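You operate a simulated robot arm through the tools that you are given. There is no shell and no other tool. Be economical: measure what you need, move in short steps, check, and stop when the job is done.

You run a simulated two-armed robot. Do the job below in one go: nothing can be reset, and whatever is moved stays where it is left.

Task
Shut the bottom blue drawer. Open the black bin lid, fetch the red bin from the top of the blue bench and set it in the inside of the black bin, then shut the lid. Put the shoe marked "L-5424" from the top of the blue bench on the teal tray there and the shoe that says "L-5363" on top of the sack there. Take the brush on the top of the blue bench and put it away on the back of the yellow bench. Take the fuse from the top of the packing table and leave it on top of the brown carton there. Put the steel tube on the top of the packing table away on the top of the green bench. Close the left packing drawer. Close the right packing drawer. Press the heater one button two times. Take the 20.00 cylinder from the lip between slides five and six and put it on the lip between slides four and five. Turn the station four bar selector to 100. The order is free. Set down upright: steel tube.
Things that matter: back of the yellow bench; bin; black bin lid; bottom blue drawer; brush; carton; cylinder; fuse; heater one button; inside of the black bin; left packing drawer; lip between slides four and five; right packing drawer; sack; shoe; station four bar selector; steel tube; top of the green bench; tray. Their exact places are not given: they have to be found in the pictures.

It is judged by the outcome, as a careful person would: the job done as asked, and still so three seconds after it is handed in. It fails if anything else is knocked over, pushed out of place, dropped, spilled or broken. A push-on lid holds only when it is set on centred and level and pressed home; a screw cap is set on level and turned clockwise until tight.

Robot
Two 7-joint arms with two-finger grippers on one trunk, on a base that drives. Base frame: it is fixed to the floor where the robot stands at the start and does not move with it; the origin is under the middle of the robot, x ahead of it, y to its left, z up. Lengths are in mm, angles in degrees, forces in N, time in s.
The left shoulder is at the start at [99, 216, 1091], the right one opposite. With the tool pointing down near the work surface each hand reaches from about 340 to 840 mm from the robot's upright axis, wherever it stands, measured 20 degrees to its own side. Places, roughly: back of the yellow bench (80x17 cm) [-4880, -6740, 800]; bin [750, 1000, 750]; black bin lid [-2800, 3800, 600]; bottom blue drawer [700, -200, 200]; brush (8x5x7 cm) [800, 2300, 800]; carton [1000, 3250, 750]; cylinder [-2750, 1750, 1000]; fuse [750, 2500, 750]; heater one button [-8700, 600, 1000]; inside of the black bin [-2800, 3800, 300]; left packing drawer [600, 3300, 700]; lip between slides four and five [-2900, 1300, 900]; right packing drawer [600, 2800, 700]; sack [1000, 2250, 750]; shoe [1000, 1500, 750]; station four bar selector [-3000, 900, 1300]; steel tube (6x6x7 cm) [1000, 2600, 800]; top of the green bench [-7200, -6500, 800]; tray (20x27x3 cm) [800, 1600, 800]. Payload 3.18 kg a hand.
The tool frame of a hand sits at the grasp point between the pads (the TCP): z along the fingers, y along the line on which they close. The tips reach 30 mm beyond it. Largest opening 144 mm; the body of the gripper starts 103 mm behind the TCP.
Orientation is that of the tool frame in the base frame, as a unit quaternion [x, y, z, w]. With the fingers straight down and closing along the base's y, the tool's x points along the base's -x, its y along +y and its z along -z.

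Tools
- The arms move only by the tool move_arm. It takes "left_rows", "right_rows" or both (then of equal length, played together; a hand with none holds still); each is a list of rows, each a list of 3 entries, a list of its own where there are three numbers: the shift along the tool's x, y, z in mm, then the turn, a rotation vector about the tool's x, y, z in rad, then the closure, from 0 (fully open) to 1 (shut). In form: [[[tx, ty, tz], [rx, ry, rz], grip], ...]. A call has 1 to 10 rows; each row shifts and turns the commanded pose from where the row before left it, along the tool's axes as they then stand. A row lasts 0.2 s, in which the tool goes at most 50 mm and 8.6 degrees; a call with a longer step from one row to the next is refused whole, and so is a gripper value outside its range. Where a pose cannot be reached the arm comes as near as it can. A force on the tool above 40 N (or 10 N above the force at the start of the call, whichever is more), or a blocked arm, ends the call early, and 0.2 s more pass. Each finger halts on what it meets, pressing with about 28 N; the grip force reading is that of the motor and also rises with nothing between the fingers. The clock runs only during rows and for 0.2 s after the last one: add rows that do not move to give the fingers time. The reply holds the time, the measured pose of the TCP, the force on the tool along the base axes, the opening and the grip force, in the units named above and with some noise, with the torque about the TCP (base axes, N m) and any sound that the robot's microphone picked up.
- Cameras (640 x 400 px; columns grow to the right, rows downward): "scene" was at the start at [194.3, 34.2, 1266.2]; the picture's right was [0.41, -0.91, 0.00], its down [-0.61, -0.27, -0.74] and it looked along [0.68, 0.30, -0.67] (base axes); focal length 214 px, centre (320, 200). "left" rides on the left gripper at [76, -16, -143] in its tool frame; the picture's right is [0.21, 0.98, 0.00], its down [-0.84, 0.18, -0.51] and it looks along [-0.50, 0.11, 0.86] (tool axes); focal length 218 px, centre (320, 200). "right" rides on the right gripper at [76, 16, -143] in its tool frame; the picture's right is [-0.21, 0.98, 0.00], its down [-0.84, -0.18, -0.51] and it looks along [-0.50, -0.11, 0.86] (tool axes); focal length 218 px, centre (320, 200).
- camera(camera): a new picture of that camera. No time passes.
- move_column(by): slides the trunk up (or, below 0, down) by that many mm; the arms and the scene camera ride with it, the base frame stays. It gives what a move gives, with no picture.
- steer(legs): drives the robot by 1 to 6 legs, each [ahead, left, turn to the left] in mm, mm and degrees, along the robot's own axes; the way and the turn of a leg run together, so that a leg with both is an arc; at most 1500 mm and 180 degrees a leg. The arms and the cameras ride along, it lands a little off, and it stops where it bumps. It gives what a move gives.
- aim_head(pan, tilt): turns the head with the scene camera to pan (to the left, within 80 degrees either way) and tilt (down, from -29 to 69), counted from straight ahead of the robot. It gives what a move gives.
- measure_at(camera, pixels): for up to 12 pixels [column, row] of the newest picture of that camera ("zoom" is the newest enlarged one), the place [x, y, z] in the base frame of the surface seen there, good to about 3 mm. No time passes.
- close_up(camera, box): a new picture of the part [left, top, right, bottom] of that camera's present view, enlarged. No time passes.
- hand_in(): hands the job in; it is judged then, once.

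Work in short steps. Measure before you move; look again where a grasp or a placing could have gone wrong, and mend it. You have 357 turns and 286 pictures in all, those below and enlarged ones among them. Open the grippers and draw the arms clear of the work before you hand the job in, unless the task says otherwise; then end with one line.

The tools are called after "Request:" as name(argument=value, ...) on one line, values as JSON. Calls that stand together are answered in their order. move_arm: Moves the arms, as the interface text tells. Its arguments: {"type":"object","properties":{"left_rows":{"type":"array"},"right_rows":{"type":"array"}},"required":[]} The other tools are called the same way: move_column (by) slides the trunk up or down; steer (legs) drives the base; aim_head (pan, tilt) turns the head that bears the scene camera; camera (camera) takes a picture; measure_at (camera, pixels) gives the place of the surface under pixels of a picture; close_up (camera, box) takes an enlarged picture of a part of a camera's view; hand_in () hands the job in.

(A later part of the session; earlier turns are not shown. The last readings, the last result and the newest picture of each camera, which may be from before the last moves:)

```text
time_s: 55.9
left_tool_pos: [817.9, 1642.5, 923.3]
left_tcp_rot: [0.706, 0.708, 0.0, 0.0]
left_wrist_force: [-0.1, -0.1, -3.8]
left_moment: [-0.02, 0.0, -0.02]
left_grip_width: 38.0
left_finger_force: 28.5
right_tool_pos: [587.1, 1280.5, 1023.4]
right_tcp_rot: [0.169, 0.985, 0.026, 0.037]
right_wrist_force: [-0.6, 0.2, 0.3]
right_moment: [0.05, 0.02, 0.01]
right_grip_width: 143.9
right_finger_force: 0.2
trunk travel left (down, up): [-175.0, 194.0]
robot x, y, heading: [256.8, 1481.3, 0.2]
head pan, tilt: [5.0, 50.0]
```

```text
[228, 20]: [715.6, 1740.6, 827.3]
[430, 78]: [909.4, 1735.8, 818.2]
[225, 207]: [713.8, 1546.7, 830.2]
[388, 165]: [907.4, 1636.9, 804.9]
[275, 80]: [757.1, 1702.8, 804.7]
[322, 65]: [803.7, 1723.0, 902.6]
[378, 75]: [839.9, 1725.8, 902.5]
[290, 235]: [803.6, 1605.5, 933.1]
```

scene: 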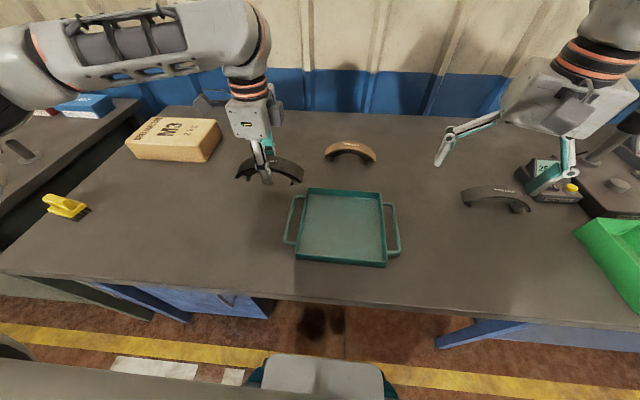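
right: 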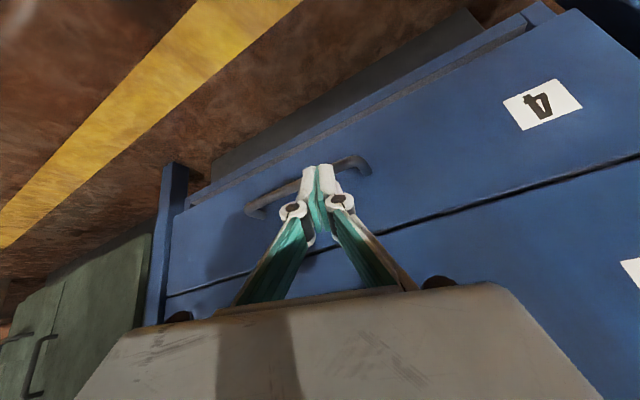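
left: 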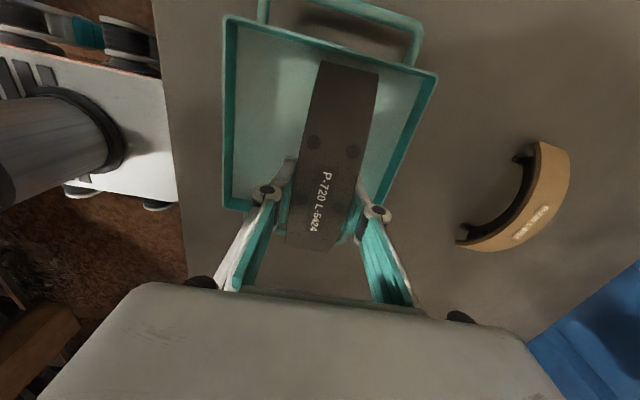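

Centred well. Lower 68 mm, then gently to contact.

Request:
move_arm(left_rows=[[[1, -5, 30], [0, 0, 0], 1], [[0, 0, 30], [0, 0, 0], 1], [[0, 0, 7], [0, 0, 0], 1], [[0, 0, 0], [0, 0, 0], 1]])

Request:
move_arm(left_rows=[[[0, 0, 2], [0, 0, 0], 1], [[0, 0, 2], [0, 0, 0], 1]])

```text
time_s: 56.9
left_tool_pos: [813.4, 1643.1, 855.0]
left_tcp_rot: [0.706, 0.708, 0.0, 0.001]
left_wrist_force: [-0.8, 0.0, -4.5]
left_moment: [0.01, 0.02, -0.02]
left_grip_width: 38.5
left_finger_force: 28.0
right_tool_pos: [589.0, 1281.6, 1024.1]
right_tcp_rot: [0.169, 0.985, 0.026, 0.036]
right_wrist_force: [0.6, -0.3, -0.9]
right_moment: [0.03, -0.01, 0.0]
right_grip_width: 144.1
right_finger_force: 0.1
trunk travel left (down, up): [-175.0, 194.0]
robot x, y, heading: [253.7, 1482.1, 0.1]
head pan, tilt: [5.0, 50.0]
```

```text
time_s: 57.5
left_tool_pos: [812.9, 1644.9, 852.2]
left_tcp_rot: [0.707, 0.707, -0.001, 0.001]
left_wrist_force: [-0.1, -0.2, -3.9]
left_moment: [-0.03, 0.0, 0.04]
left_grip_width: 38.2
left_finger_force: 27.8
right_tool_pos: [588.1, 1282.4, 1024.8]
right_tcp_rot: [0.169, 0.985, 0.026, 0.036]
right_wrist_force: [-0.2, 0.0, -0.4]
right_moment: [0.02, -0.01, -0.02]
right_grip_width: 144.1
right_finger_force: 0.1
trunk travel left (down, up): [-175.0, 194.0]
robot x, y, heading: [250.3, 1482.8, 0.2]
head pan, tilt: [5.0, 50.0]
```

Not yet touching (-4 N = weight). A bit lower.

Request:
move_arm(left_rows=[[[0, 0, 2], [0, 0, 0], 1], [[0, 0, 2], [0, 0, 0], 1], [[0, 0, 2], [0, 0, 0], 1]])

```text
time_s: 58.3
left_tool_pos: [814.6, 1643.7, 847.7]
left_tcp_rot: [0.706, 0.708, 0.0, 0.002]
left_wrist_force: [1.9, 1.0, 7.3]
left_moment: [-0.14, 0.09, -0.15]
left_grip_width: 38.7
left_finger_force: 27.6
right_tool_pos: [587.8, 1281.1, 1025.8]
right_tcp_rot: [0.169, 0.985, 0.027, 0.037]
right_wrist_force: [0.6, 0.7, -0.5]
right_moment: [0.02, -0.03, 0.02]
right_grip_width: 144.0
right_finger_force: 0.0
trunk travel left (down, up): [-175.0, 194.0]
robot x, y, heading: [253.2, 1480.5, 0.3]
head pan, tilt: [5.0, 50.0]
```

Contact. Open partly (to stay inside the tray) and lift.

Request:
move_arm(left_rows=[[[0, 0, 0], [0, 0, 0], 0.8], [[0, 0, 0], [0, 0, 0], 0.5], [[0, 0, 0], [0, 0, 0], 0.5], [[0, 0, -30], [0, 0, 0], 0.5], [[0, 0, -45], [0, 0, 0], 0.2], [[0, 0, -45], [0, 0, 0], 0]])

Request:
camera(camera="left")

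```text
time_s: 59.7
left_tool_pos: [813.9, 1646.9, 968.6]
left_tcp_rot: [0.706, 0.708, 0.0, 0.001]
left_wrist_force: [0.1, -0.2, -0.9]
left_moment: [-0.02, 0.0, 0.0]
left_grip_width: 144.0
left_finger_force: 0.0
right_tool_pos: [588.0, 1281.5, 1023.4]
right_tcp_rot: [0.169, 0.985, 0.026, 0.036]
right_wrist_force: [-0.9, 0.3, -0.3]
right_moment: [0.04, 0.01, 0.01]
right_grip_width: 144.1
right_finger_force: 0.1
trunk travel left (down, up): [-175.0, 194.0]
robot x, y, heading: [253.7, 1486.3, 0.2]
head pan, tilt: [5.0, 50.0]
```

```text
257 pictures are left
```

left: 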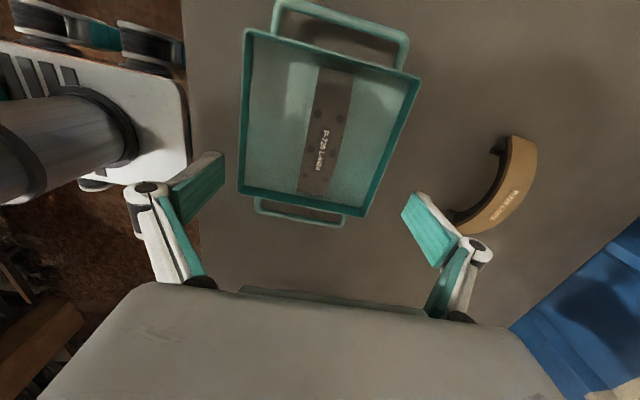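

Shoe on tray. Strafe right to L-5363.

Request:
steer(legs=[[40, -385, 0]])

Request:
camera(camera="left")

```text
time_s: 63.6
left_tool_pos: [854.6, 1263.4, 967.0]
left_tcp_rot: [0.707, 0.707, 0.001, 0.001]
left_wrist_force: [-0.3, -0.6, 0.0]
left_moment: [-0.01, 0.01, 0.02]
left_grip_width: 143.7
left_finger_force: 0.1
right_tool_pos: [625.4, 899.1, 1024.2]
right_tcp_rot: [0.171, 0.984, 0.026, 0.036]
right_wrist_force: [-0.5, -0.6, 0.3]
right_moment: [0.02, 0.0, 0.02]
right_grip_width: 143.9
right_finger_force: 0.0
trunk travel left (down, up): [-175.0, 194.0]
robot x, y, heading: [292.1, 1101.5, 0.1]
head pan, tilt: [5.0, 50.0]
```

```text
256 pictures are left
```

left: 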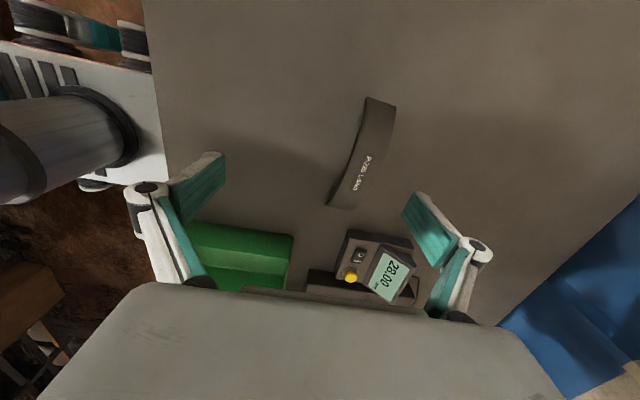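

Request:
measure_at(camera="left", pixels=[[367, 100], [394, 106], [359, 150], [381, 156], [330, 204], [350, 208], [340, 240], [290, 240], [374, 130], [230, 245]])

```text
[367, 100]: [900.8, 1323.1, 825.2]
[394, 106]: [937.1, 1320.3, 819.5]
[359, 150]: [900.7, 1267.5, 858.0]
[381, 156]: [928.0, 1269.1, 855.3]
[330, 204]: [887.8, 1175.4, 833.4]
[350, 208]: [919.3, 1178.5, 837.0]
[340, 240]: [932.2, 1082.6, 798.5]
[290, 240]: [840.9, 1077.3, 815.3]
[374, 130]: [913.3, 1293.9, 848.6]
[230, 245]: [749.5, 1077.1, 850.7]
```

Centre (913,1249). Move above and descend.

Request:
move_arm(left_rows=[[[-7, 30, 0], [0, 0, 0.08], 0], [[-6, 28, 20], [0, 0, 0], 0], [[0, 0, 45], [0, 0, 0], 0], [[0, 0, 40], [0, 0, 0], 0], [[0, 0, 19], [0, 0, 0], 0]])

Request:
camera(camera="left")

```text
time_s: 64.8
left_tool_pos: [907.6, 1296.2, 863.1]
left_tcp_rot: [0.735, 0.678, -0.001, 0.002]
left_wrist_force: [0.7, 0.6, -0.6]
left_moment: [-0.02, 0.02, 0.0]
left_grip_width: 144.0
left_finger_force: 0.1
left hand out of reach, approached as far as the arm can: row 1, 2
right_tool_pos: [627.3, 898.8, 1023.2]
right_tcp_rot: [0.17, 0.984, 0.027, 0.036]
right_wrist_force: [-0.1, 0.6, 0.5]
right_moment: [0.0, 0.0, 0.01]
right_grip_width: 144.2
right_finger_force: 0.1
trunk travel left (down, up): [-175.0, 194.0]
robot x, y, heading: [295.0, 1101.4, -0.2]
head pan, tilt: [5.0, 50.0]
```

```text
255 pictures are left
```

left: 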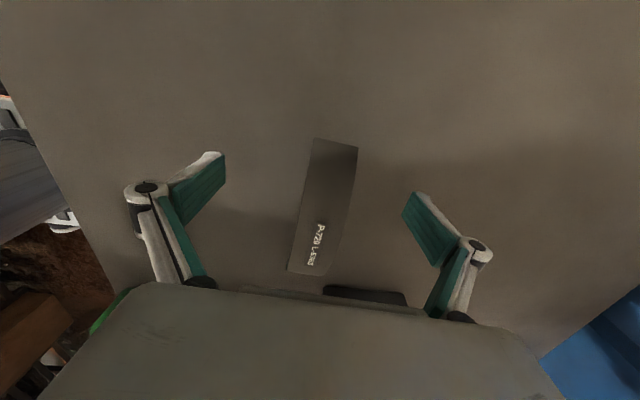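

Wrist limit kept it at y=1296; raise and strafe 47 mm right.

Request:
move_arm(left_rows=[[[0, 0, -40], [0, 0, 0], 0]])

Request:
steer(legs=[[0, -47, 0]])

Request:
camera(camera="left")

```text
time_s: 65.2
left_tool_pos: [907.4, 1294.2, 905.4]
left_tcp_rot: [0.735, 0.678, 0.002, 0.002]
left_wrist_force: [-0.9, -0.3, -0.1]
left_moment: [0.01, -0.03, -0.03]
left_grip_width: 143.9
left_finger_force: 0.1
right_tool_pos: [626.3, 899.1, 1024.4]
right_tcp_rot: [0.171, 0.984, 0.026, 0.037]
right_wrist_force: [0.0, 0.2, -0.2]
right_moment: [0.02, 0.0, 0.03]
right_grip_width: 144.3
right_finger_force: 0.0
trunk travel left (down, up): [-175.0, 194.0]
robot x, y, heading: [294.2, 1098.9, 0.0]
head pan, tilt: [5.0, 50.0]
```

```text
time_s: 66.3
left_tool_pos: [908.1, 1248.0, 903.6]
left_tcp_rot: [0.735, 0.678, 0.001, 0.001]
left_wrist_force: [-0.6, 0.0, -1.5]
left_moment: [-0.01, 0.01, 0.01]
left_grip_width: 143.9
left_finger_force: 0.1
right_tool_pos: [627.7, 853.3, 1023.8]
right_tcp_rot: [0.171, 0.984, 0.027, 0.037]
right_wrist_force: [-0.5, 0.7, 0.9]
right_moment: [0.04, -0.01, 0.01]
right_grip_width: 144.1
right_finger_force: 0.1
trunk travel left (down, up): [-175.0, 194.0]
robot x, y, heading: [294.6, 1054.4, 0.2]
head pan, tilt: [5.0, 50.0]
```

```text
254 pictures are left
```

left: 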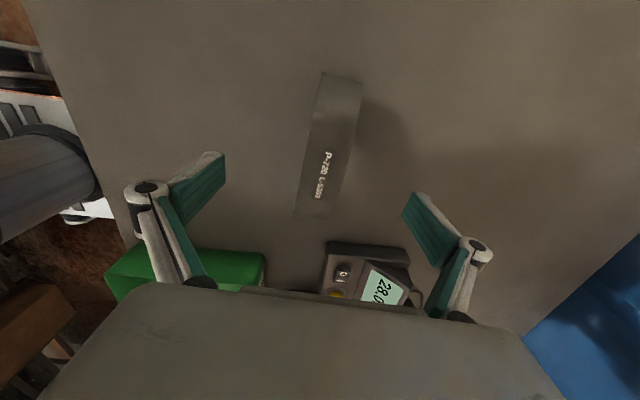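

Good position. Descend 60 mm and grip.

Request:
move_arm(left_rows=[[[0, 5, 30], [0, 0, 0], 0], [[0, 0, 30], [0, 0, 0], 0.2], [[0, 0, 0], [0, 0, 0], 0.6], [[0, 0, 0], [0, 0, 0], 1], [[0, 0, 0], [0, 0, 0], 1]])

Request:
move_arm(left_rows=[[[0, 0, -30], [0, 0, 0], 1], [[0, 0, -45], [0, 0, 0], 1], [[0, 0, -45], [0, 0, 0], 1]])

Request:
camera(camera="left")

```text
time_s: 67.5
left_tool_pos: [911.4, 1246.9, 844.9]
left_tcp_rot: [0.735, 0.678, 0.001, 0.003]
left_wrist_force: [-1.7, -0.2, 1.7]
left_moment: [-0.07, 0.0, -0.06]
left_grip_width: 38.4
left_finger_force: 28.2
right_tool_pos: [626.6, 852.6, 1023.8]
right_tcp_rot: [0.172, 0.984, 0.025, 0.037]
right_wrist_force: [-0.5, 0.1, -0.1]
right_moment: [0.0, 0.0, -0.03]
right_grip_width: 144.0
right_finger_force: 0.0
trunk travel left (down, up): [-175.0, 194.0]
robot x, y, heading: [292.1, 1056.1, 0.0]
head pan, tilt: [5.0, 50.0]
```

```text
time_s: 68.3
left_tool_pos: [914.8, 1253.4, 953.6]
left_tcp_rot: [0.735, 0.679, 0.0, 0.002]
left_wrist_force: [-0.2, 0.1, -4.4]
left_moment: [0.04, 0.0, 0.0]
left_grip_width: 37.9
left_finger_force: 27.8
left hand out of reach, approached as far as the arm can: row 3
right_tool_pos: [626.5, 853.0, 1025.4]
right_tcp_rot: [0.171, 0.984, 0.027, 0.037]
right_wrist_force: [-0.1, 0.6, -0.8]
right_moment: [-0.01, -0.04, 0.01]
right_grip_width: 144.1
right_finger_force: 0.1
trunk travel left (down, up): [-175.0, 194.0]
robot x, y, heading: [293.2, 1054.8, -0.2]
head pan, tilt: [5.0, 50.0]
```

```text
253 pictures are left
```

left: 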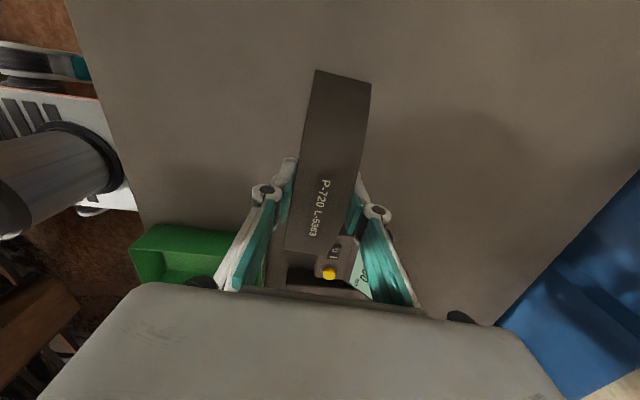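

Held. Measure base front, then strafe left ~890 towards the sack.

Request:
measure_at(camera="left", pixels=[[115, 140], [95, 207], [100, 100], [80, 65]])

Request:
steer(legs=[[0, 890, 0]])

Request:
camera(camera="left")

```text
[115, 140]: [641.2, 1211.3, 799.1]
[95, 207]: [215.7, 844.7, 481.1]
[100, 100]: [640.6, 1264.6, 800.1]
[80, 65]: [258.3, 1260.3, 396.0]
```

```text
time_s: 76.4
left_tool_pos: [920.1, 2135.7, 952.5]
left_tcp_rot: [0.736, 0.677, 0.0, 0.003]
left_wrist_force: [0.6, -0.4, -4.7]
left_moment: [0.02, -0.01, -0.01]
left_grip_width: 38.4
left_finger_force: 27.7
right_tool_pos: [629.0, 1737.2, 1023.7]
right_tcp_rot: [0.173, 0.984, 0.027, 0.037]
right_wrist_force: [-0.3, 0.4, 0.4]
right_moment: [-0.03, -0.01, -0.01]
right_grip_width: 143.9
right_finger_force: 0.1
trunk travel left (down, up): [-175.0, 194.0]
robot x, y, heading: [295.7, 1944.1, -0.3]
head pan, tilt: [5.0, 50.0]
```

```text
252 pictures are left
```

left: 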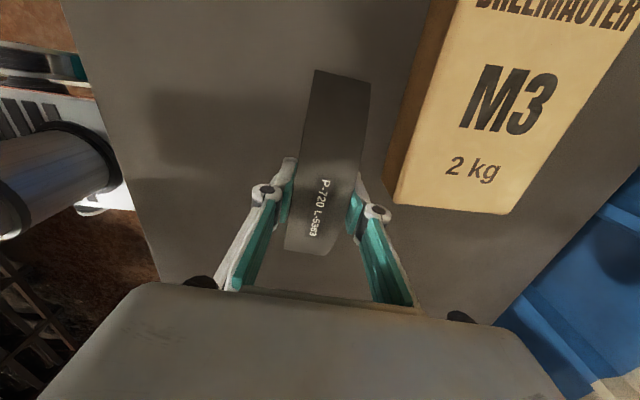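

Request:
measure_at(camera="left", pixels=[[405, 195], [505, 205], [455, 30], [610, 60], [500, 110], [560, 110], [430, 120], [440, 200]])

```text
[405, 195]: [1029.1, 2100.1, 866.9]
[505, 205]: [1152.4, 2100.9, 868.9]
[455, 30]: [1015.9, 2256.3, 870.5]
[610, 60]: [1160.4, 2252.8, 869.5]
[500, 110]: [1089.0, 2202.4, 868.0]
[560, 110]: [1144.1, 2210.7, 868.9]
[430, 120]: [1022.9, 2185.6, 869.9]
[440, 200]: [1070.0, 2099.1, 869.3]
```

Sack top centre (1088,2190), z 869. Drive forward 100 and left 40.

Request:
steer(legs=[[105, 45, 0]])

Request:
move_arm(left_rows=[[[0, 30, 0], [0, 0, 0], 1], [[0, 30, 0], [0, 0, 0], 1], [[0, 0, 0], [0, 0, 0], 1]])

Request:
camera(camera="left")

```text
time_s: 77.7
left_tool_pos: [995.1, 2175.8, 954.1]
left_tcp_rot: [0.737, 0.676, 0.0, 0.004]
left_wrist_force: [-1.2, 0.0, -3.4]
left_moment: [0.04, -0.04, -0.02]
left_grip_width: 38.3
left_finger_force: 28.1
right_tool_pos: [703.5, 1779.3, 1025.1]
right_tcp_rot: [0.173, 0.984, 0.027, 0.037]
right_wrist_force: [-0.4, 0.0, 0.8]
right_moment: [-0.02, -0.07, -0.02]
right_grip_width: 144.0
right_finger_force: 0.0
trunk travel left (down, up): [-175.0, 194.0]
robot x, y, heading: [373.1, 1984.1, -0.6]
head pan, tilt: [5.0, 50.0]
```

```text
time_s: 78.5
left_tool_pos: [1009.3, 2187.4, 952.8]
left_tcp_rot: [0.737, 0.676, -0.001, 0.003]
left_wrist_force: [-0.2, -0.7, -4.3]
left_moment: [0.03, 0.0, -0.01]
left_grip_width: 38.4
left_finger_force: 27.7
left hand out of reach, approached as far as the arm can: row 1, 2
right_tool_pos: [705.4, 1779.6, 1022.9]
right_tcp_rot: [0.173, 0.984, 0.026, 0.037]
right_wrist_force: [0.3, 0.8, -0.3]
right_moment: [0.01, 0.0, 0.01]
right_grip_width: 144.4
right_finger_force: 0.1
trunk travel left (down, up): [-175.0, 194.0]
robot x, y, heading: [372.7, 1987.7, -0.3]
head pan, tilt: [5.0, 50.0]
```

```text
251 pictures are left
```

left: 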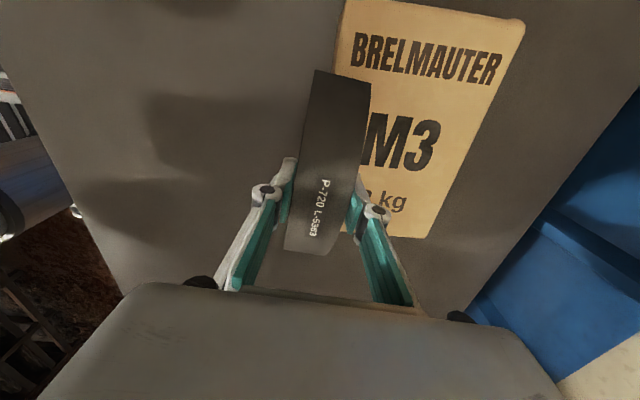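

Out of reach in this wrist pose. Try turning the wrist back by 0.25 rad and moving forward.

Request:
move_arm(left_rows=[[[0, 0, 0], [0, 0, -0.12], 1], [[0, 0, 0], [0, 0, -0.13], 1], [[-4, 30, 0], [0, 0, 0], 1], [[-4, 30, 0], [0, 0, 0], 1], [[0, 0, 0], [0, 0, 0], 1]])

```text
time_s: 79.7
left_tool_pos: [1009.9, 2189.2, 952.6]
left_tcp_rot: [0.647, 0.762, 0.0, 0.003]
left_wrist_force: [0.3, 0.1, -4.3]
left_moment: [0.03, 0.02, 0.02]
left_grip_width: 38.4
left_finger_force: 28.2
left hand out of reach, approached as far as the arm can: row 3, 4
right_tool_pos: [705.4, 1780.6, 1023.6]
right_tcp_rot: [0.173, 0.984, 0.026, 0.037]
right_wrist_force: [0.4, -0.7, -0.4]
right_moment: [-0.01, 0.01, 0.02]
right_grip_width: 143.9
right_finger_force: 0.0
trunk travel left (down, up): [-175.0, 194.0]
robot x, y, heading: [376.0, 1986.2, -0.4]
head pan, tilt: [5.0, 50.0]
```

Reach shrinks with height, so I raise the trunk 180 and lower the hand relative to it.

Request:
move_column(by=180)

Request:
move_arm(left_rows=[[[0, 0, 45], [0, 0, 0], 1], [[0, 0, 45], [0, 0, 0], 1], [[0, 0, 45], [0, 0, 0], 1], [[0, 0, 40], [0, 0, 0.07], 1], [[-4, 30, 0], [0, 0, 0.08], 1], [[-4, 40, 0], [0, 0, 0], 1], [[0, 0, 0], [0, 0, 0], 1]])

Request:
camera(camera="left")

```text
time_s: 81.7
left_tool_pos: [980.2, 2190.2, 1265.7]
left_tcp_rot: [0.642, 0.757, 0.075, 0.095]
left_wrist_force: [0.3, 0.4, -4.3]
left_moment: [0.02, 0.01, 0.01]
left_grip_width: 38.0
left_finger_force: 28.0
right_tool_pos: [706.2, 1779.8, 1204.1]
right_tcp_rot: [0.174, 0.984, 0.027, 0.036]
right_wrist_force: [1.0, 0.4, 0.4]
right_moment: [0.0, 0.0, -0.03]
right_grip_width: 143.9
right_finger_force: 0.1
trunk travel left (down, up): [-355.0, 14.0]
robot x, y, heading: [374.7, 1981.6, -0.3]
head pan, tilt: [5.0, 50.0]
```

```text
time_s: 83.3
left_tool_pos: [1044.4, 2227.9, 1120.1]
left_tcp_rot: [0.697, 0.707, 0.083, 0.09]
left_wrist_force: [-0.3, 0.3, -4.4]
left_moment: [0.04, -0.04, 0.02]
left_grip_width: 38.2
left_finger_force: 28.0
left hand out of reach, approached as far as the arm can: row 3, 4, 5, 6
right_tool_pos: [706.0, 1779.1, 1204.1]
right_tcp_rot: [0.174, 0.984, 0.026, 0.036]
right_wrist_force: [0.3, -0.3, -0.8]
right_moment: [0.0, 0.01, 0.0]
right_grip_width: 144.1
right_finger_force: 0.0
trunk travel left (down, up): [-355.0, 14.0]
robot x, y, heading: [374.3, 1981.0, -0.6]
head pan, tilt: [5.0, 50.0]
```

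```text
250 pictures are left
```

left: 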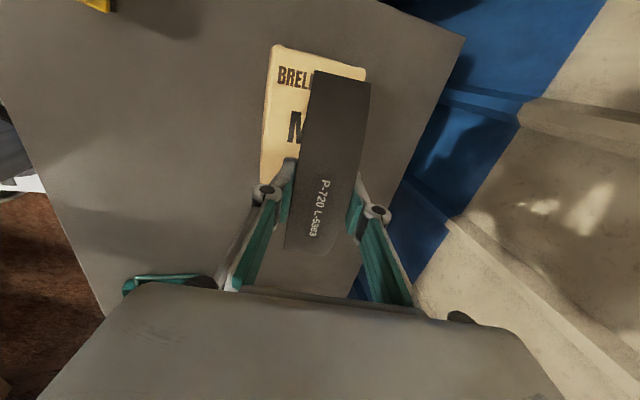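

The arm drifted and tilted 14°. Correct tilt and bring it down gradually.

Request:
move_arm(left_rows=[[[-10, -15, 20], [0.123, 0, 0], 1], [[-10, -10, 20], [0.122, 0, 0], 1], [[-10, 0, 40], [0, 0, 0], 1], [[-8, 0, 40], [0, 0, 0], 1], [[0, 0, 0], [0, 0, 0], 1]])

Request:
camera(camera="left")

```text
time_s: 84.5
left_tool_pos: [963.5, 2239.2, 1015.8]
left_tcp_rot: [0.703, 0.712, -0.005, 0.002]
left_wrist_force: [0.5, 0.3, -4.4]
left_moment: [0.01, 0.04, 0.01]
left_grip_width: 38.2
left_finger_force: 28.0
left hand out of reach, approached as far as the arm can: row 1, 2, 3, 4
right_tool_pos: [706.2, 1779.7, 1204.7]
right_tcp_rot: [0.175, 0.984, 0.025, 0.037]
right_wrist_force: [0.7, 0.1, 0.6]
right_moment: [0.01, -0.01, 0.03]
right_grip_width: 144.0
right_finger_force: 0.0
trunk travel left (down, up): [-355.0, 14.0]
robot x, y, heading: [370.6, 1978.4, -0.3]
head pan, tilt: [5.0, 50.0]
```

```text
249 pictures are left
```

left: 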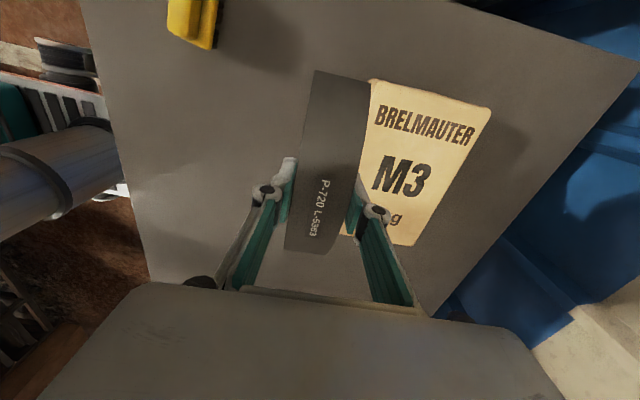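

Orientation level now. Move down slightly and forward to test reach.

Request:
move_arm(left_rows=[[[-8, 30, 20], [0, 0, 0], 1], [[-10, 30, 20], [0, 0, 0], 1], [[-10, 30, 10], [0, 0, 0], 1], [[-10, 30, 0], [0, 0, 0], 1], [[0, 0, 0], [0, 0, 0], 1]])

Request:
aim_head(pan=30, tilt=35)

Request:
camera(camera="scene")

```text
time_s: 85.7
left_tool_pos: [980.2, 2260.2, 1015.0]
left_tcp_rot: [0.702, 0.712, -0.005, 0.003]
left_wrist_force: [0.6, 0.5, -4.2]
left_moment: [-0.01, -0.01, -0.01]
left_grip_width: 38.4
left_finger_force: 27.9
left hand out of reach, approached as far as the arm can: row 1, 2, 3, 4
right_tool_pos: [705.1, 1779.7, 1204.9]
right_tcp_rot: [0.173, 0.984, 0.026, 0.037]
right_wrist_force: [0.3, -0.3, -0.5]
right_moment: [0.0, 0.02, 0.01]
right_grip_width: 144.3
right_finger_force: 0.1
trunk travel left (down, up): [-355.0, 14.0]
robot x, y, heading: [370.0, 1985.4, -0.4]
head pan, tilt: [5.0, 50.0]
```

```text
time_s: 86.5
left_tool_pos: [980.7, 2261.2, 1014.4]
left_tcp_rot: [0.702, 0.712, -0.004, 0.002]
left_wrist_force: [0.1, 0.0, -4.2]
left_moment: [-0.03, -0.01, -0.05]
left_grip_width: 38.0
left_finger_force: 28.2
right_tool_pos: [706.4, 1779.6, 1204.9]
right_tcp_rot: [0.173, 0.984, 0.026, 0.036]
right_wrist_force: [0.8, -0.8, -1.0]
right_moment: [-0.04, 0.01, -0.01]
right_grip_width: 143.8
right_finger_force: 0.0
trunk travel left (down, up): [-355.0, 14.0]
robot x, y, heading: [376.1, 1984.0, -0.3]
head pan, tilt: [30.0, 35.0]
```

```text
248 pictures are left
```

scene: 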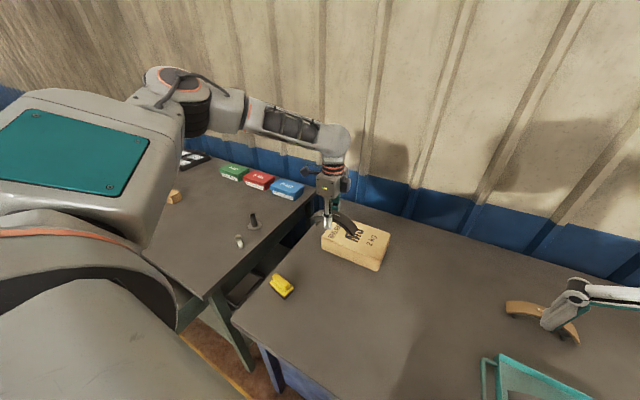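

The elbow-out posture seems stuck at a wrist limit. I rotate the wrist 180° the other way (shoe is symmetric) at height.

Request:
move_arm(left_rows=[[[0, -20, 0], [0, 0, -0.149], 1], [[0, -20, 0], [0, 0, -0.149], 1], [[0, 0, 0], [0, 0, -0.149], 1], [[0, 0, 0], [0, 0, -0.149], 1], [[0, 0, 0], [0, 0, -0.149], 1], [[0, 0, 0], [0, 0, -0.149], 1], [[0, 0, 0], [0, 0, -0.149], 1], [[0, 0, 0], [0, 0, -0.149], 1], [[0, 0, 0], [0, 0, -0.149], 1], [[0, 0, 0], [0, 0, -0.149], 1]])

Request:
move_arm(left_rows=[[[0, 0, 0], [0, 0, -0.149], 1], [[0, 0, 0], [0, 0, -0.149], 1], [[0, 0, 0], [0, 0, -0.149], 1], [[0, 0, 0], [0, 0, -0.149], 1], [[0, 0, 0], [0, 0, -0.149], 1], [[0, 0, 0], [0, 0, -0.149], 1], [[0, 0, 0], [0, 0, -0.149], 1], [[0, 0, 0], [0, 0, -0.149], 1], [[0, 0, 0], [0, 0, -0.149], 1], [[0, 0, 0], [0, 0, -0.149], 1]])

```text
time_s: 88.8
left_tool_pos: [940.6, 2258.3, 1013.6]
left_tcp_rot: [0.032, 0.999, -0.005, -0.001]
left_wrist_force: [0.0, 0.7, -4.0]
left_moment: [-0.01, -0.04, -0.04]
left_grip_width: 38.4
left_finger_force: 27.9
right_tool_pos: [705.7, 1781.1, 1204.6]
right_tcp_rot: [0.173, 0.984, 0.027, 0.037]
right_wrist_force: [0.6, -0.4, -0.2]
right_moment: [0.02, -0.03, -0.03]
right_grip_width: 143.9
right_finger_force: 0.0
trunk travel left (down, up): [-355.0, 14.0]
robot x, y, heading: [370.7, 1984.4, -0.9]
head pan, tilt: [30.0, 35.0]
```

```text
time_s: 91.0
left_tool_pos: [941.5, 2257.0, 1014.5]
left_tcp_rot: [-0.654, 0.756, -0.003, -0.004]
left_wrist_force: [-0.9, -0.2, -4.3]
left_moment: [0.0, 0.0, -0.02]
left_grip_width: 37.9
left_finger_force: 28.3
right_tool_pos: [705.9, 1779.2, 1205.0]
right_tcp_rot: [0.173, 0.984, 0.026, 0.036]
right_wrist_force: [-0.3, 0.3, 0.4]
right_moment: [0.02, -0.04, 0.02]
right_grip_width: 144.2
right_finger_force: 0.0
trunk travel left (down, up): [-355.0, 14.0]
robot x, y, heading: [378.0, 1982.4, -0.2]
head pan, tilt: [30.0, 35.0]
```

Now go to (1085,2190) and down to z≈950.

Request:
move_arm(left_rows=[[[0, 0, 0], [0, 0, -0.14], 1], [[17, -36, 0], [0, 0, 0], 1], [[17, -36, 0], [0, 0, 0], 1], [[17, -36, 0], [0, 0, 0], 1], [[16, -36, 0], [0, 0, 0], 1], [[0, 0, 30], [0, 0, 0], 1], [[0, 0, 30], [0, 0, 0], 1], [[0, 0, 0], [0, 0, 0], 1]])

Request:
camera(camera="left")

```text
time_s: 92.8
left_tool_pos: [972.4, 2264.7, 987.9]
left_tcp_rot: [-0.704, 0.71, -0.004, -0.005]
left_wrist_force: [0.2, -0.6, -3.9]
left_moment: [-0.02, 0.02, -0.03]
left_grip_width: 38.2
left_finger_force: 28.1
left hand out of reach, approached as far as the arm can: row 2, 3, 4, 5, 6, 7
right_tool_pos: [705.8, 1779.8, 1204.8]
right_tcp_rot: [0.173, 0.984, 0.025, 0.037]
right_wrist_force: [-0.1, -0.2, 0.5]
right_moment: [0.02, 0.0, -0.01]
right_grip_width: 143.9
right_finger_force: 0.1
trunk travel left (down, up): [-355.0, 14.0]
robot x, y, heading: [372.5, 1981.1, -0.8]
head pan, tilt: [30.0, 35.0]
```

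```text
247 pictures are left
```

left: 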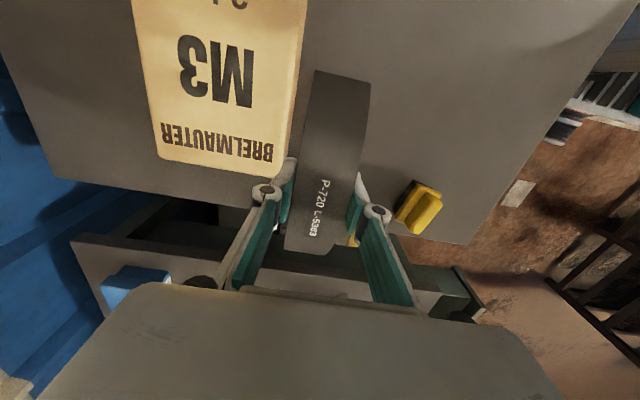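

Bad arm posture. Retract to the home-like pose (480, 480 rel. to robot), yaw back to default, and lower the trunk to +60.

Request:
move_arm(left_rows=[[[-40, 20, -20], [0, 0, 0.149], 1], [[-40, 20, -20], [0, 0, 0.149], 1], [[-40, 20, -20], [0, 0, 0.149], 1], [[-30, 20, -20], [0, 0, 0.149], 1], [[-20, 20, -20], [0, 0, 0.149], 1], [[0, 0, 0], [0, 0, 0.149], 1], [[0, 0, 0], [0, 0, 0.149], 1], [[0, 0, 0], [0, 0, 0.149], 1], [[0, 0, 0], [0, 0, 0.149], 1], [[0, 0, 0], [0, 0, 0.149], 1]])

Request:
camera(camera="scene")

```text
time_s: 95.0
left_tool_pos: [921.6, 2456.0, 1084.6]
left_tcp_rot: [-0.035, 0.999, -0.005, -0.003]
left_wrist_force: [0.7, 0.3, -4.7]
left_moment: [-0.01, 0.0, 0.0]
left_grip_width: 38.0
left_finger_force: 28.0
right_tool_pos: [705.4, 1779.4, 1204.6]
right_tcp_rot: [0.174, 0.984, 0.026, 0.036]
right_wrist_force: [-0.4, -0.1, 0.1]
right_moment: [-0.01, 0.0, -0.03]
right_grip_width: 143.8
right_finger_force: 0.0
trunk travel left (down, up): [-355.0, 14.0]
robot x, y, heading: [372.5, 1984.9, -0.5]
head pan, tilt: [30.0, 35.0]
```

```text
246 pictures are left
```

scene: 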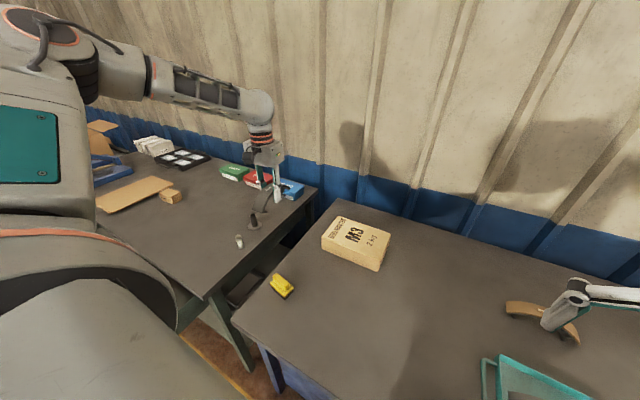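

Lower the trunk 120 and look at the resulting hand pose.

Request:
move_arm(left_rows=[[[45, 10, 0], [0, 0, 0.07], 1], [[45, 10, 0], [0, 0, 0], 1], [[0, 10, 0], [0, 0, 0], 1]])

Request:
move_column(by=-110)

```text
time_s: 95.8
left_tool_pos: [830.9, 2484.6, 1084.3]
left_tcp_rot: [-0.001, 1.0, -0.005, -0.002]
left_wrist_force: [-0.8, 0.2, -4.9]
left_moment: [-0.05, 0.07, 0.0]
left_grip_width: 38.2
left_finger_force: 28.2
right_tool_pos: [705.7, 1779.7, 1203.9]
right_tcp_rot: [0.174, 0.984, 0.026, 0.037]
right_wrist_force: [1.2, -0.3, -0.7]
right_moment: [-0.02, 0.01, 0.03]
right_grip_width: 144.1
right_finger_force: 0.1
trunk travel left (down, up): [-355.0, 14.0]
robot x, y, heading: [371.1, 1985.5, -0.8]
head pan, tilt: [30.0, 35.0]
```

```text
time_s: 97.2
left_tool_pos: [829.9, 2483.2, 975.3]
left_tcp_rot: [-0.002, 1.0, -0.005, -0.001]
left_wrist_force: [-0.6, 0.5, -4.3]
left_moment: [0.0, 0.02, -0.01]
left_grip_width: 38.5
left_finger_force: 28.8
right_tool_pos: [704.1, 1777.9, 1093.7]
right_tcp_rot: [0.173, 0.984, 0.027, 0.036]
right_wrist_force: [-0.9, 0.2, -0.2]
right_moment: [-0.01, -0.04, 0.01]
right_grip_width: 143.8
right_finger_force: 0.1
trunk travel left (down, up): [-245.0, 124.0]
robot x, y, heading: [374.3, 1982.5, -0.5]
head pan, tilt: [30.0, 35.0]
```

Repeat the sequence that worked before: rotate +90° in place, then translate.

Request:
move_arm(left_rows=[[[0, 0, 0], [0, 0, 0.149], 1], [[0, 0, 0], [0, 0, 0.149], 1], [[0, 0, 0], [0, 0, 0.149], 1], [[0, 0, 0], [0, 0, 0.149], 1], [[0, 0, 0], [0, 0, 0.149], 1], [[0, 0, 0], [0, 0, 0.149], 1], [[0, 0, 0], [0, 0, 0.149], 1], [[0, 0, 0], [0, 0, 0.149], 1], [[0, 0, 0], [0, 0, 0.149], 1], [[0, 0, 0], [0, 0, 0.149], 1]])

Request:
move_arm(left_rows=[[[-42, 0, 0], [0, 0, 0.08], 1], [[-42, 0, 0], [0, 0, 0], 1], [[-42, 0, 0], [0, 0, 0], 1], [[-42, 20, 0], [0, 0, 0], 1], [[-42, 30, 0], [0, 0, 0], 1], [[-42, 40, 0], [0, 0, 0], 1]])

```text
time_s: 99.4
left_tool_pos: [829.9, 2483.7, 974.9]
left_tcp_rot: [0.678, 0.735, -0.004, 0.002]
left_wrist_force: [0.2, 0.4, -4.2]
left_moment: [0.02, 0.01, 0.03]
left_grip_width: 38.2
left_finger_force: 27.9
right_tool_pos: [704.6, 1778.7, 1094.5]
right_tcp_rot: [0.174, 0.984, 0.027, 0.036]
right_wrist_force: [0.0, 0.2, 0.2]
right_moment: [-0.04, 0.0, 0.02]
right_grip_width: 143.8
right_finger_force: 0.0
trunk travel left (down, up): [-245.0, 124.0]
robot x, y, heading: [372.0, 1984.4, -0.5]
head pan, tilt: [30.0, 35.0]
```

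```text
refused: row 5 steps farther than a row can; nothing moved
```

Request:
move_arm(left_rows=[[[-42, 0, 0], [0, 0, 0.07], 1], [[-42, 0, 0], [0, 0, 0], 1], [[-42, 10, 0], [0, 0, 0], 1], [[-42, 20, 0], [0, 0, 0], 1], [[-42, 20, 0], [0, 0, 0], 1], [[-42, 20, 0], [0, 0, 0], 1], [[-20, 40, 0], [0, 0, 0], 1], [[0, 0, 0], [0, 0, 0], 1]])

Request:
camera(camera="scene")

```text
time_s: 101.2
left_tool_pos: [947.9, 2210.7, 976.0]
left_tcp_rot: [0.702, 0.712, -0.004, 0.003]
left_wrist_force: [0.5, 0.4, -4.9]
left_moment: [0.01, -0.04, 0.0]
left_grip_width: 38.1
left_finger_force: 27.4
right_tool_pos: [704.0, 1780.2, 1094.8]
right_tcp_rot: [0.174, 0.984, 0.027, 0.036]
right_wrist_force: [-0.4, 0.1, 0.0]
right_moment: [0.02, -0.04, 0.02]
right_grip_width: 143.9
right_finger_force: 0.0
trunk travel left (down, up): [-245.0, 124.0]
robot x, y, heading: [372.0, 1984.2, -0.4]
head pan, tilt: [30.0, 35.0]
```

```text
245 pictures are left
```

scene: 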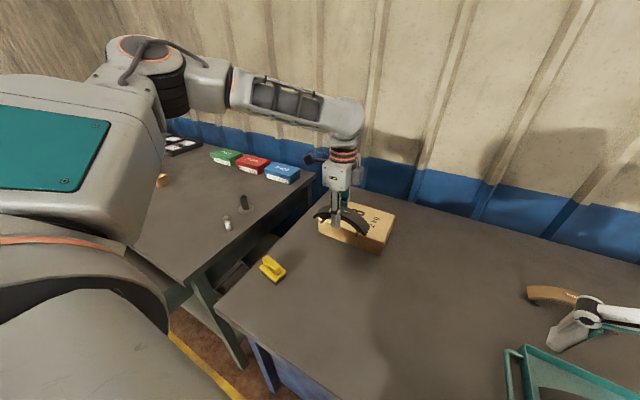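

No reach problem. Continue forward.

Request:
move_arm(left_rows=[[[-5, 35, 0], [0, 0, 0], 1], [[-5, 35, 0], [0, 0, 0], 1], [[-5, 35, 0], [0, 0, 0], 1], [[-5, 32, 0], [0, 0, 0], 1], [[0, 0, 10], [0, 0, 0], 1], [[0, 0, 0], [0, 0, 0], 1]])

Request:
camera(camera="left")

```text
time_s: 102.6
left_tool_pos: [1019.8, 2245.6, 972.7]
left_tcp_rot: [0.702, 0.712, -0.004, 0.003]
left_wrist_force: [-0.4, 0.3, -3.9]
left_moment: [0.02, 0.01, 0.0]
left_grip_width: 38.2
left_finger_force: 28.2
left hand out of reach, approached as far as the arm can: row 2, 3, 4
right_tool_pos: [705.6, 1778.4, 1093.5]
right_tcp_rot: [0.174, 0.984, 0.026, 0.036]
right_wrist_force: [-0.4, 0.3, 0.8]
right_moment: [-0.02, -0.04, 0.01]
right_grip_width: 144.2
right_finger_force: 0.1
trunk travel left (down, up): [-245.0, 124.0]
robot x, y, heading: [374.2, 1979.8, -0.4]
head pan, tilt: [30.0, 35.0]
```

```text
244 pictures are left
```

left: 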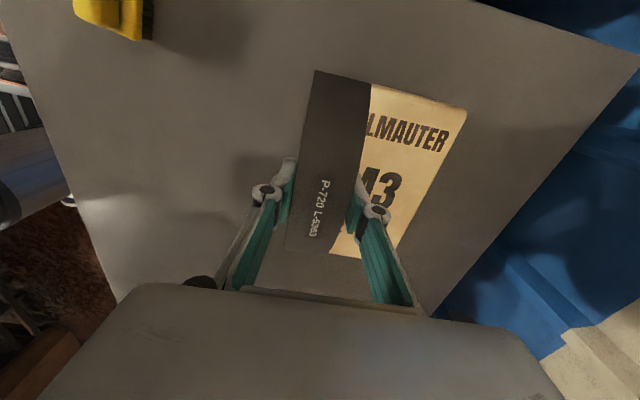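

Reach is better further to the left side of the robot; back hand off, strafe right 95 mm, extend again.

Request:
move_arm(left_rows=[[[0, -40, 0], [0, 0, 0], 1], [[0, -40, 0], [0, 0, 0], 1]])

Request:
steer(legs=[[0, -100, 0.4]])

Request:
move_arm(left_rows=[[[10, 35, 5], [0, 0, 0], 1], [[10, 35, 5], [0, 0, 0], 1], [[10, 35, 5], [0, 0, 0], 1], [[10, 35, 0], [0, 0, 0], 1], [[0, 0, 0], [0, 0, 0], 1]])

```text
time_s: 103.2
left_tool_pos: [940.6, 2243.4, 973.6]
left_tcp_rot: [0.702, 0.712, -0.005, 0.003]
left_wrist_force: [0.1, -0.5, -4.2]
left_moment: [0.0, -0.02, -0.01]
left_grip_width: 38.1
left_finger_force: 27.7
right_tool_pos: [705.2, 1780.0, 1094.7]
right_tcp_rot: [0.173, 0.984, 0.026, 0.037]
right_wrist_force: [0.3, 0.0, -0.1]
right_moment: [-0.01, 0.0, -0.03]
right_grip_width: 144.0
right_finger_force: 0.1
trunk travel left (down, up): [-245.0, 124.0]
robot x, y, heading: [372.0, 1981.3, -0.4]
head pan, tilt: [30.0, 35.0]
```

```text
time_s: 103.9
left_tool_pos: [938.2, 2241.7, 972.4]
left_tcp_rot: [0.701, 0.713, -0.005, 0.002]
left_wrist_force: [0.3, -0.8, -3.9]
left_moment: [0.04, -0.01, -0.01]
left_grip_width: 38.3
left_finger_force: 28.4
right_tool_pos: [704.8, 1777.0, 1095.1]
right_tcp_rot: [0.172, 0.984, 0.026, 0.037]
right_wrist_force: [-0.5, -0.3, 0.1]
right_moment: [-0.01, 0.03, -0.04]
right_grip_width: 144.1
right_finger_force: 0.1
trunk travel left (down, up): [-245.0, 124.0]
robot x, y, heading: [369.5, 1977.7, -0.1]
head pan, tilt: [30.0, 35.0]
stopped in leg 1: the robot was blocked; the commanded pose is now the measured one
```

```text
time_s: 105.1
left_tool_pos: [1049.7, 2300.1, 960.8]
left_tcp_rot: [0.701, 0.714, -0.005, 0.002]
left_wrist_force: [-0.3, 0.2, -4.8]
left_moment: [0.06, 0.01, 0.03]
left_grip_width: 38.1
left_finger_force: 27.6
left hand out of reach, approached as far as the arm can: row 3, 4
right_tool_pos: [707.1, 1777.6, 1094.1]
right_tcp_rot: [0.173, 0.984, 0.026, 0.036]
right_wrist_force: [0.6, 0.1, -0.9]
right_moment: [-0.02, 0.06, -0.03]
right_grip_width: 144.3
right_finger_force: 0.0
trunk travel left (down, up): [-245.0, 124.0]
robot x, y, heading: [371.8, 1983.5, -0.4]
head pan, tilt: [30.0, 35.0]
```

The base touches the pedestal (front at x≈702). Back 15, strafe right 105.

Request:
steer(legs=[[-15, 0, 0], [0, -105, 0.3]])

Request:
move_arm(left_rows=[[[0, 20, 0], [0, 0, 0], 1], [[0, 20, 0], [0, 0, 0], 1], [[0, 0, 0], [0, 0, 0], 1]])

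Request:
camera(camera="left")

```text
time_s: 107.1
left_tool_pos: [1033.8, 2197.5, 960.3]
left_tcp_rot: [0.7, 0.714, -0.004, 0.003]
left_wrist_force: [0.1, -0.2, -4.6]
left_moment: [0.02, 0.01, 0.02]
left_grip_width: 38.1
left_finger_force: 27.5
right_tool_pos: [691.9, 1673.1, 1093.9]
right_tcp_rot: [0.171, 0.984, 0.027, 0.035]
right_wrist_force: [0.0, 0.2, 0.3]
right_moment: [0.0, -0.03, 0.02]
right_grip_width: 144.1
right_finger_force: 0.1
trunk travel left (down, up): [-245.0, 124.0]
robot x, y, heading: [360.3, 1873.6, 0.1]
head pan, tilt: [30.0, 35.0]
```

```text
time_s: 107.9
left_tool_pos: [1040.4, 2212.0, 964.0]
left_tcp_rot: [0.7, 0.714, -0.004, 0.004]
left_wrist_force: [-0.3, 0.5, -3.6]
left_moment: [0.03, -0.04, 0.02]
left_grip_width: 38.3
left_finger_force: 27.9
left hand out of reach, approached as far as the arm can: row 1, 2
right_tool_pos: [690.8, 1673.2, 1094.4]
right_tcp_rot: [0.17, 0.984, 0.026, 0.035]
right_wrist_force: [-1.2, -0.1, 0.9]
right_moment: [-0.01, -0.02, 0.02]
right_grip_width: 143.9
right_finger_force: 0.0
trunk travel left (down, up): [-245.0, 124.0]
robot x, y, heading: [356.7, 1873.2, -0.1]
head pan, tilt: [30.0, 35.0]
```

```text
243 pictures are left
```

left: 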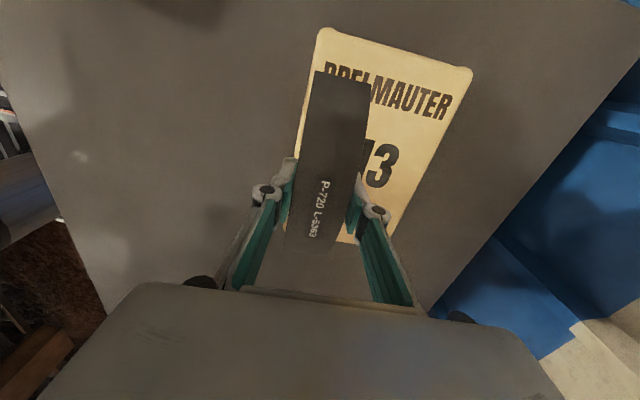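

Close: shoe is over the sack. Descend 28 mm, move y -20, and push forward another 20.

Request:
move_arm(left_rows=[[[-10, 0, 14], [0, 0, 0], 1], [[-10, 0, 14], [0, 0, 0], 1], [[0, 15, 0], [0, 0, 0], 1], [[0, 15, 0], [0, 0, 0], 1], [[0, 0, 0], [0, 0, 0], 1]])

Request:
camera(camera="left")

```text
time_s: 109.1
left_tool_pos: [1032.9, 2202.1, 941.6]
left_tcp_rot: [0.7, 0.714, -0.004, 0.005]
left_wrist_force: [-0.4, 1.0, -4.0]
left_moment: [0.05, 0.02, 0.01]
left_grip_width: 38.1
left_finger_force: 28.1
left hand out of reach, approached as far as the arm can: row 1, 2, 3, 4
right_tool_pos: [691.3, 1673.2, 1094.5]
right_tcp_rot: [0.17, 0.984, 0.026, 0.036]
right_wrist_force: [0.9, 0.4, 0.3]
right_moment: [-0.02, -0.01, 0.0]
right_grip_width: 143.9
right_finger_force: 0.1
trunk travel left (down, up): [-245.0, 124.0]
robot x, y, heading: [359.8, 1874.1, 0.1]
head pan, tilt: [30.0, 35.0]
```

```text
242 pictures are left
```

left: 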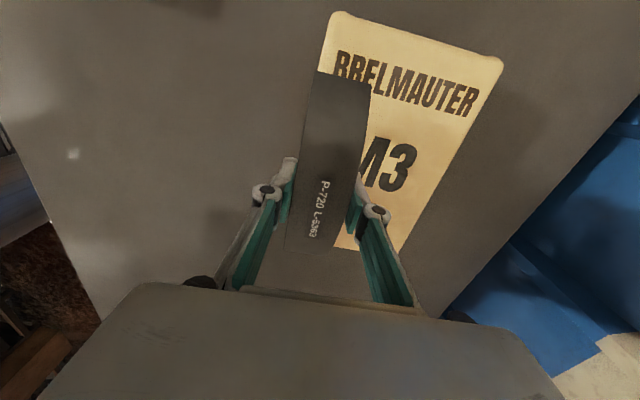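

Retract, raise trunk 60, lower the hand to keep it ~60 mm above the sack and extend again in small steps.

Request:
move_arm(left_rows=[[[0, -40, -10], [0, 0, 0], 1], [[0, -40, 0], [0, 0, 0], 1], [[0, -40, 0], [0, 0, 0], 1]])

Request:
move_column(by=60)

Request:
move_arm(left_rows=[[[0, 0, 25], [0, 0, 0], 1], [[0, 0, 25], [0, 0, 0], 1], [[0, 30, 0], [0, 0, 0], 1], [[0, 30, 0], [0, 0, 0], 1], [[0, 30, 0], [0, 0, 0], 1], [[0, 0, 0], [0, 0, 0], 1]])

```text
time_s: 109.9
left_tool_pos: [912.2, 2203.9, 953.5]
left_tcp_rot: [0.699, 0.715, -0.004, 0.003]
left_wrist_force: [-0.4, -0.6, -3.9]
left_moment: [0.05, -0.04, -0.04]
left_grip_width: 37.9
left_finger_force: 27.9
right_tool_pos: [689.9, 1673.5, 1095.4]
right_tcp_rot: [0.17, 0.984, 0.027, 0.036]
right_wrist_force: [-0.8, -0.1, -0.3]
right_moment: [-0.02, -0.06, -0.03]
right_grip_width: 143.7
right_finger_force: 0.0
trunk travel left (down, up): [-245.0, 124.0]
robot x, y, heading: [359.8, 1874.3, -0.2]
head pan, tilt: [30.0, 35.0]
```

```text
time_s: 110.9
left_tool_pos: [913.4, 2200.9, 1012.8]
left_tcp_rot: [0.699, 0.715, -0.005, 0.002]
left_wrist_force: [-0.7, 0.0, -3.5]
left_moment: [0.03, 0.01, 0.02]
left_grip_width: 38.1
left_finger_force: 28.3
right_tool_pos: [691.8, 1674.1, 1153.3]
right_tcp_rot: [0.169, 0.985, 0.027, 0.036]
right_wrist_force: [-0.2, -0.9, -0.2]
right_moment: [-0.01, 0.02, 0.0]
right_grip_width: 143.9
right_finger_force: 0.1
trunk travel left (down, up): [-305.0, 64.0]
robot x, y, heading: [357.6, 1874.0, -0.2]
head pan, tilt: [30.0, 35.0]
```

```text
time_s: 112.3
left_tool_pos: [997.4, 2205.9, 963.7]
left_tcp_rot: [0.7, 0.714, -0.004, 0.005]
left_wrist_force: [-0.5, 0.3, -4.5]
left_moment: [0.03, 0.02, 0.02]
left_grip_width: 38.5
left_finger_force: 27.4
left hand out of reach, approached as far as the arm can: row 5
right_tool_pos: [690.7, 1672.3, 1155.0]
right_tcp_rot: [0.17, 0.984, 0.026, 0.036]
right_wrist_force: [0.0, 0.5, 0.1]
right_moment: [0.0, 0.02, 0.0]
right_grip_width: 144.2
right_finger_force: 0.1
trunk travel left (down, up): [-305.0, 64.0]
robot x, y, heading: [358.2, 1872.5, -0.0]
head pan, tilt: [30.0, 35.0]
```

Let me look at the arm posture.

Request:
aim_head(pan=40, tilt=20)

Request:
camera(camera="scene")

```text
time_s: 113.1
left_tool_pos: [997.4, 2206.7, 964.2]
left_tcp_rot: [0.7, 0.714, -0.004, 0.004]
left_wrist_force: [0.2, 0.0, -4.2]
left_moment: [0.02, 0.0, -0.05]
left_grip_width: 38.1
left_finger_force: 27.9
right_tool_pos: [691.3, 1672.7, 1153.9]
right_tcp_rot: [0.17, 0.984, 0.026, 0.037]
right_wrist_force: [-0.2, 0.3, -0.5]
right_moment: [0.03, 0.02, -0.02]
right_grip_width: 144.1
right_finger_force: 0.0
trunk travel left (down, up): [-305.0, 64.0]
robot x, y, heading: [358.0, 1873.8, 0.2]
head pan, tilt: [40.0, 20.0]
```

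```text
241 pictures are left
```

scene: 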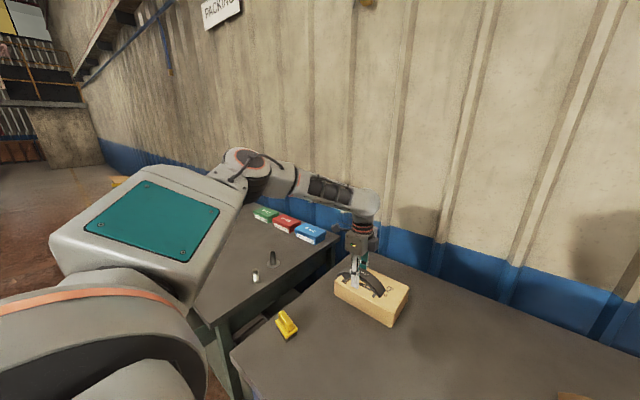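

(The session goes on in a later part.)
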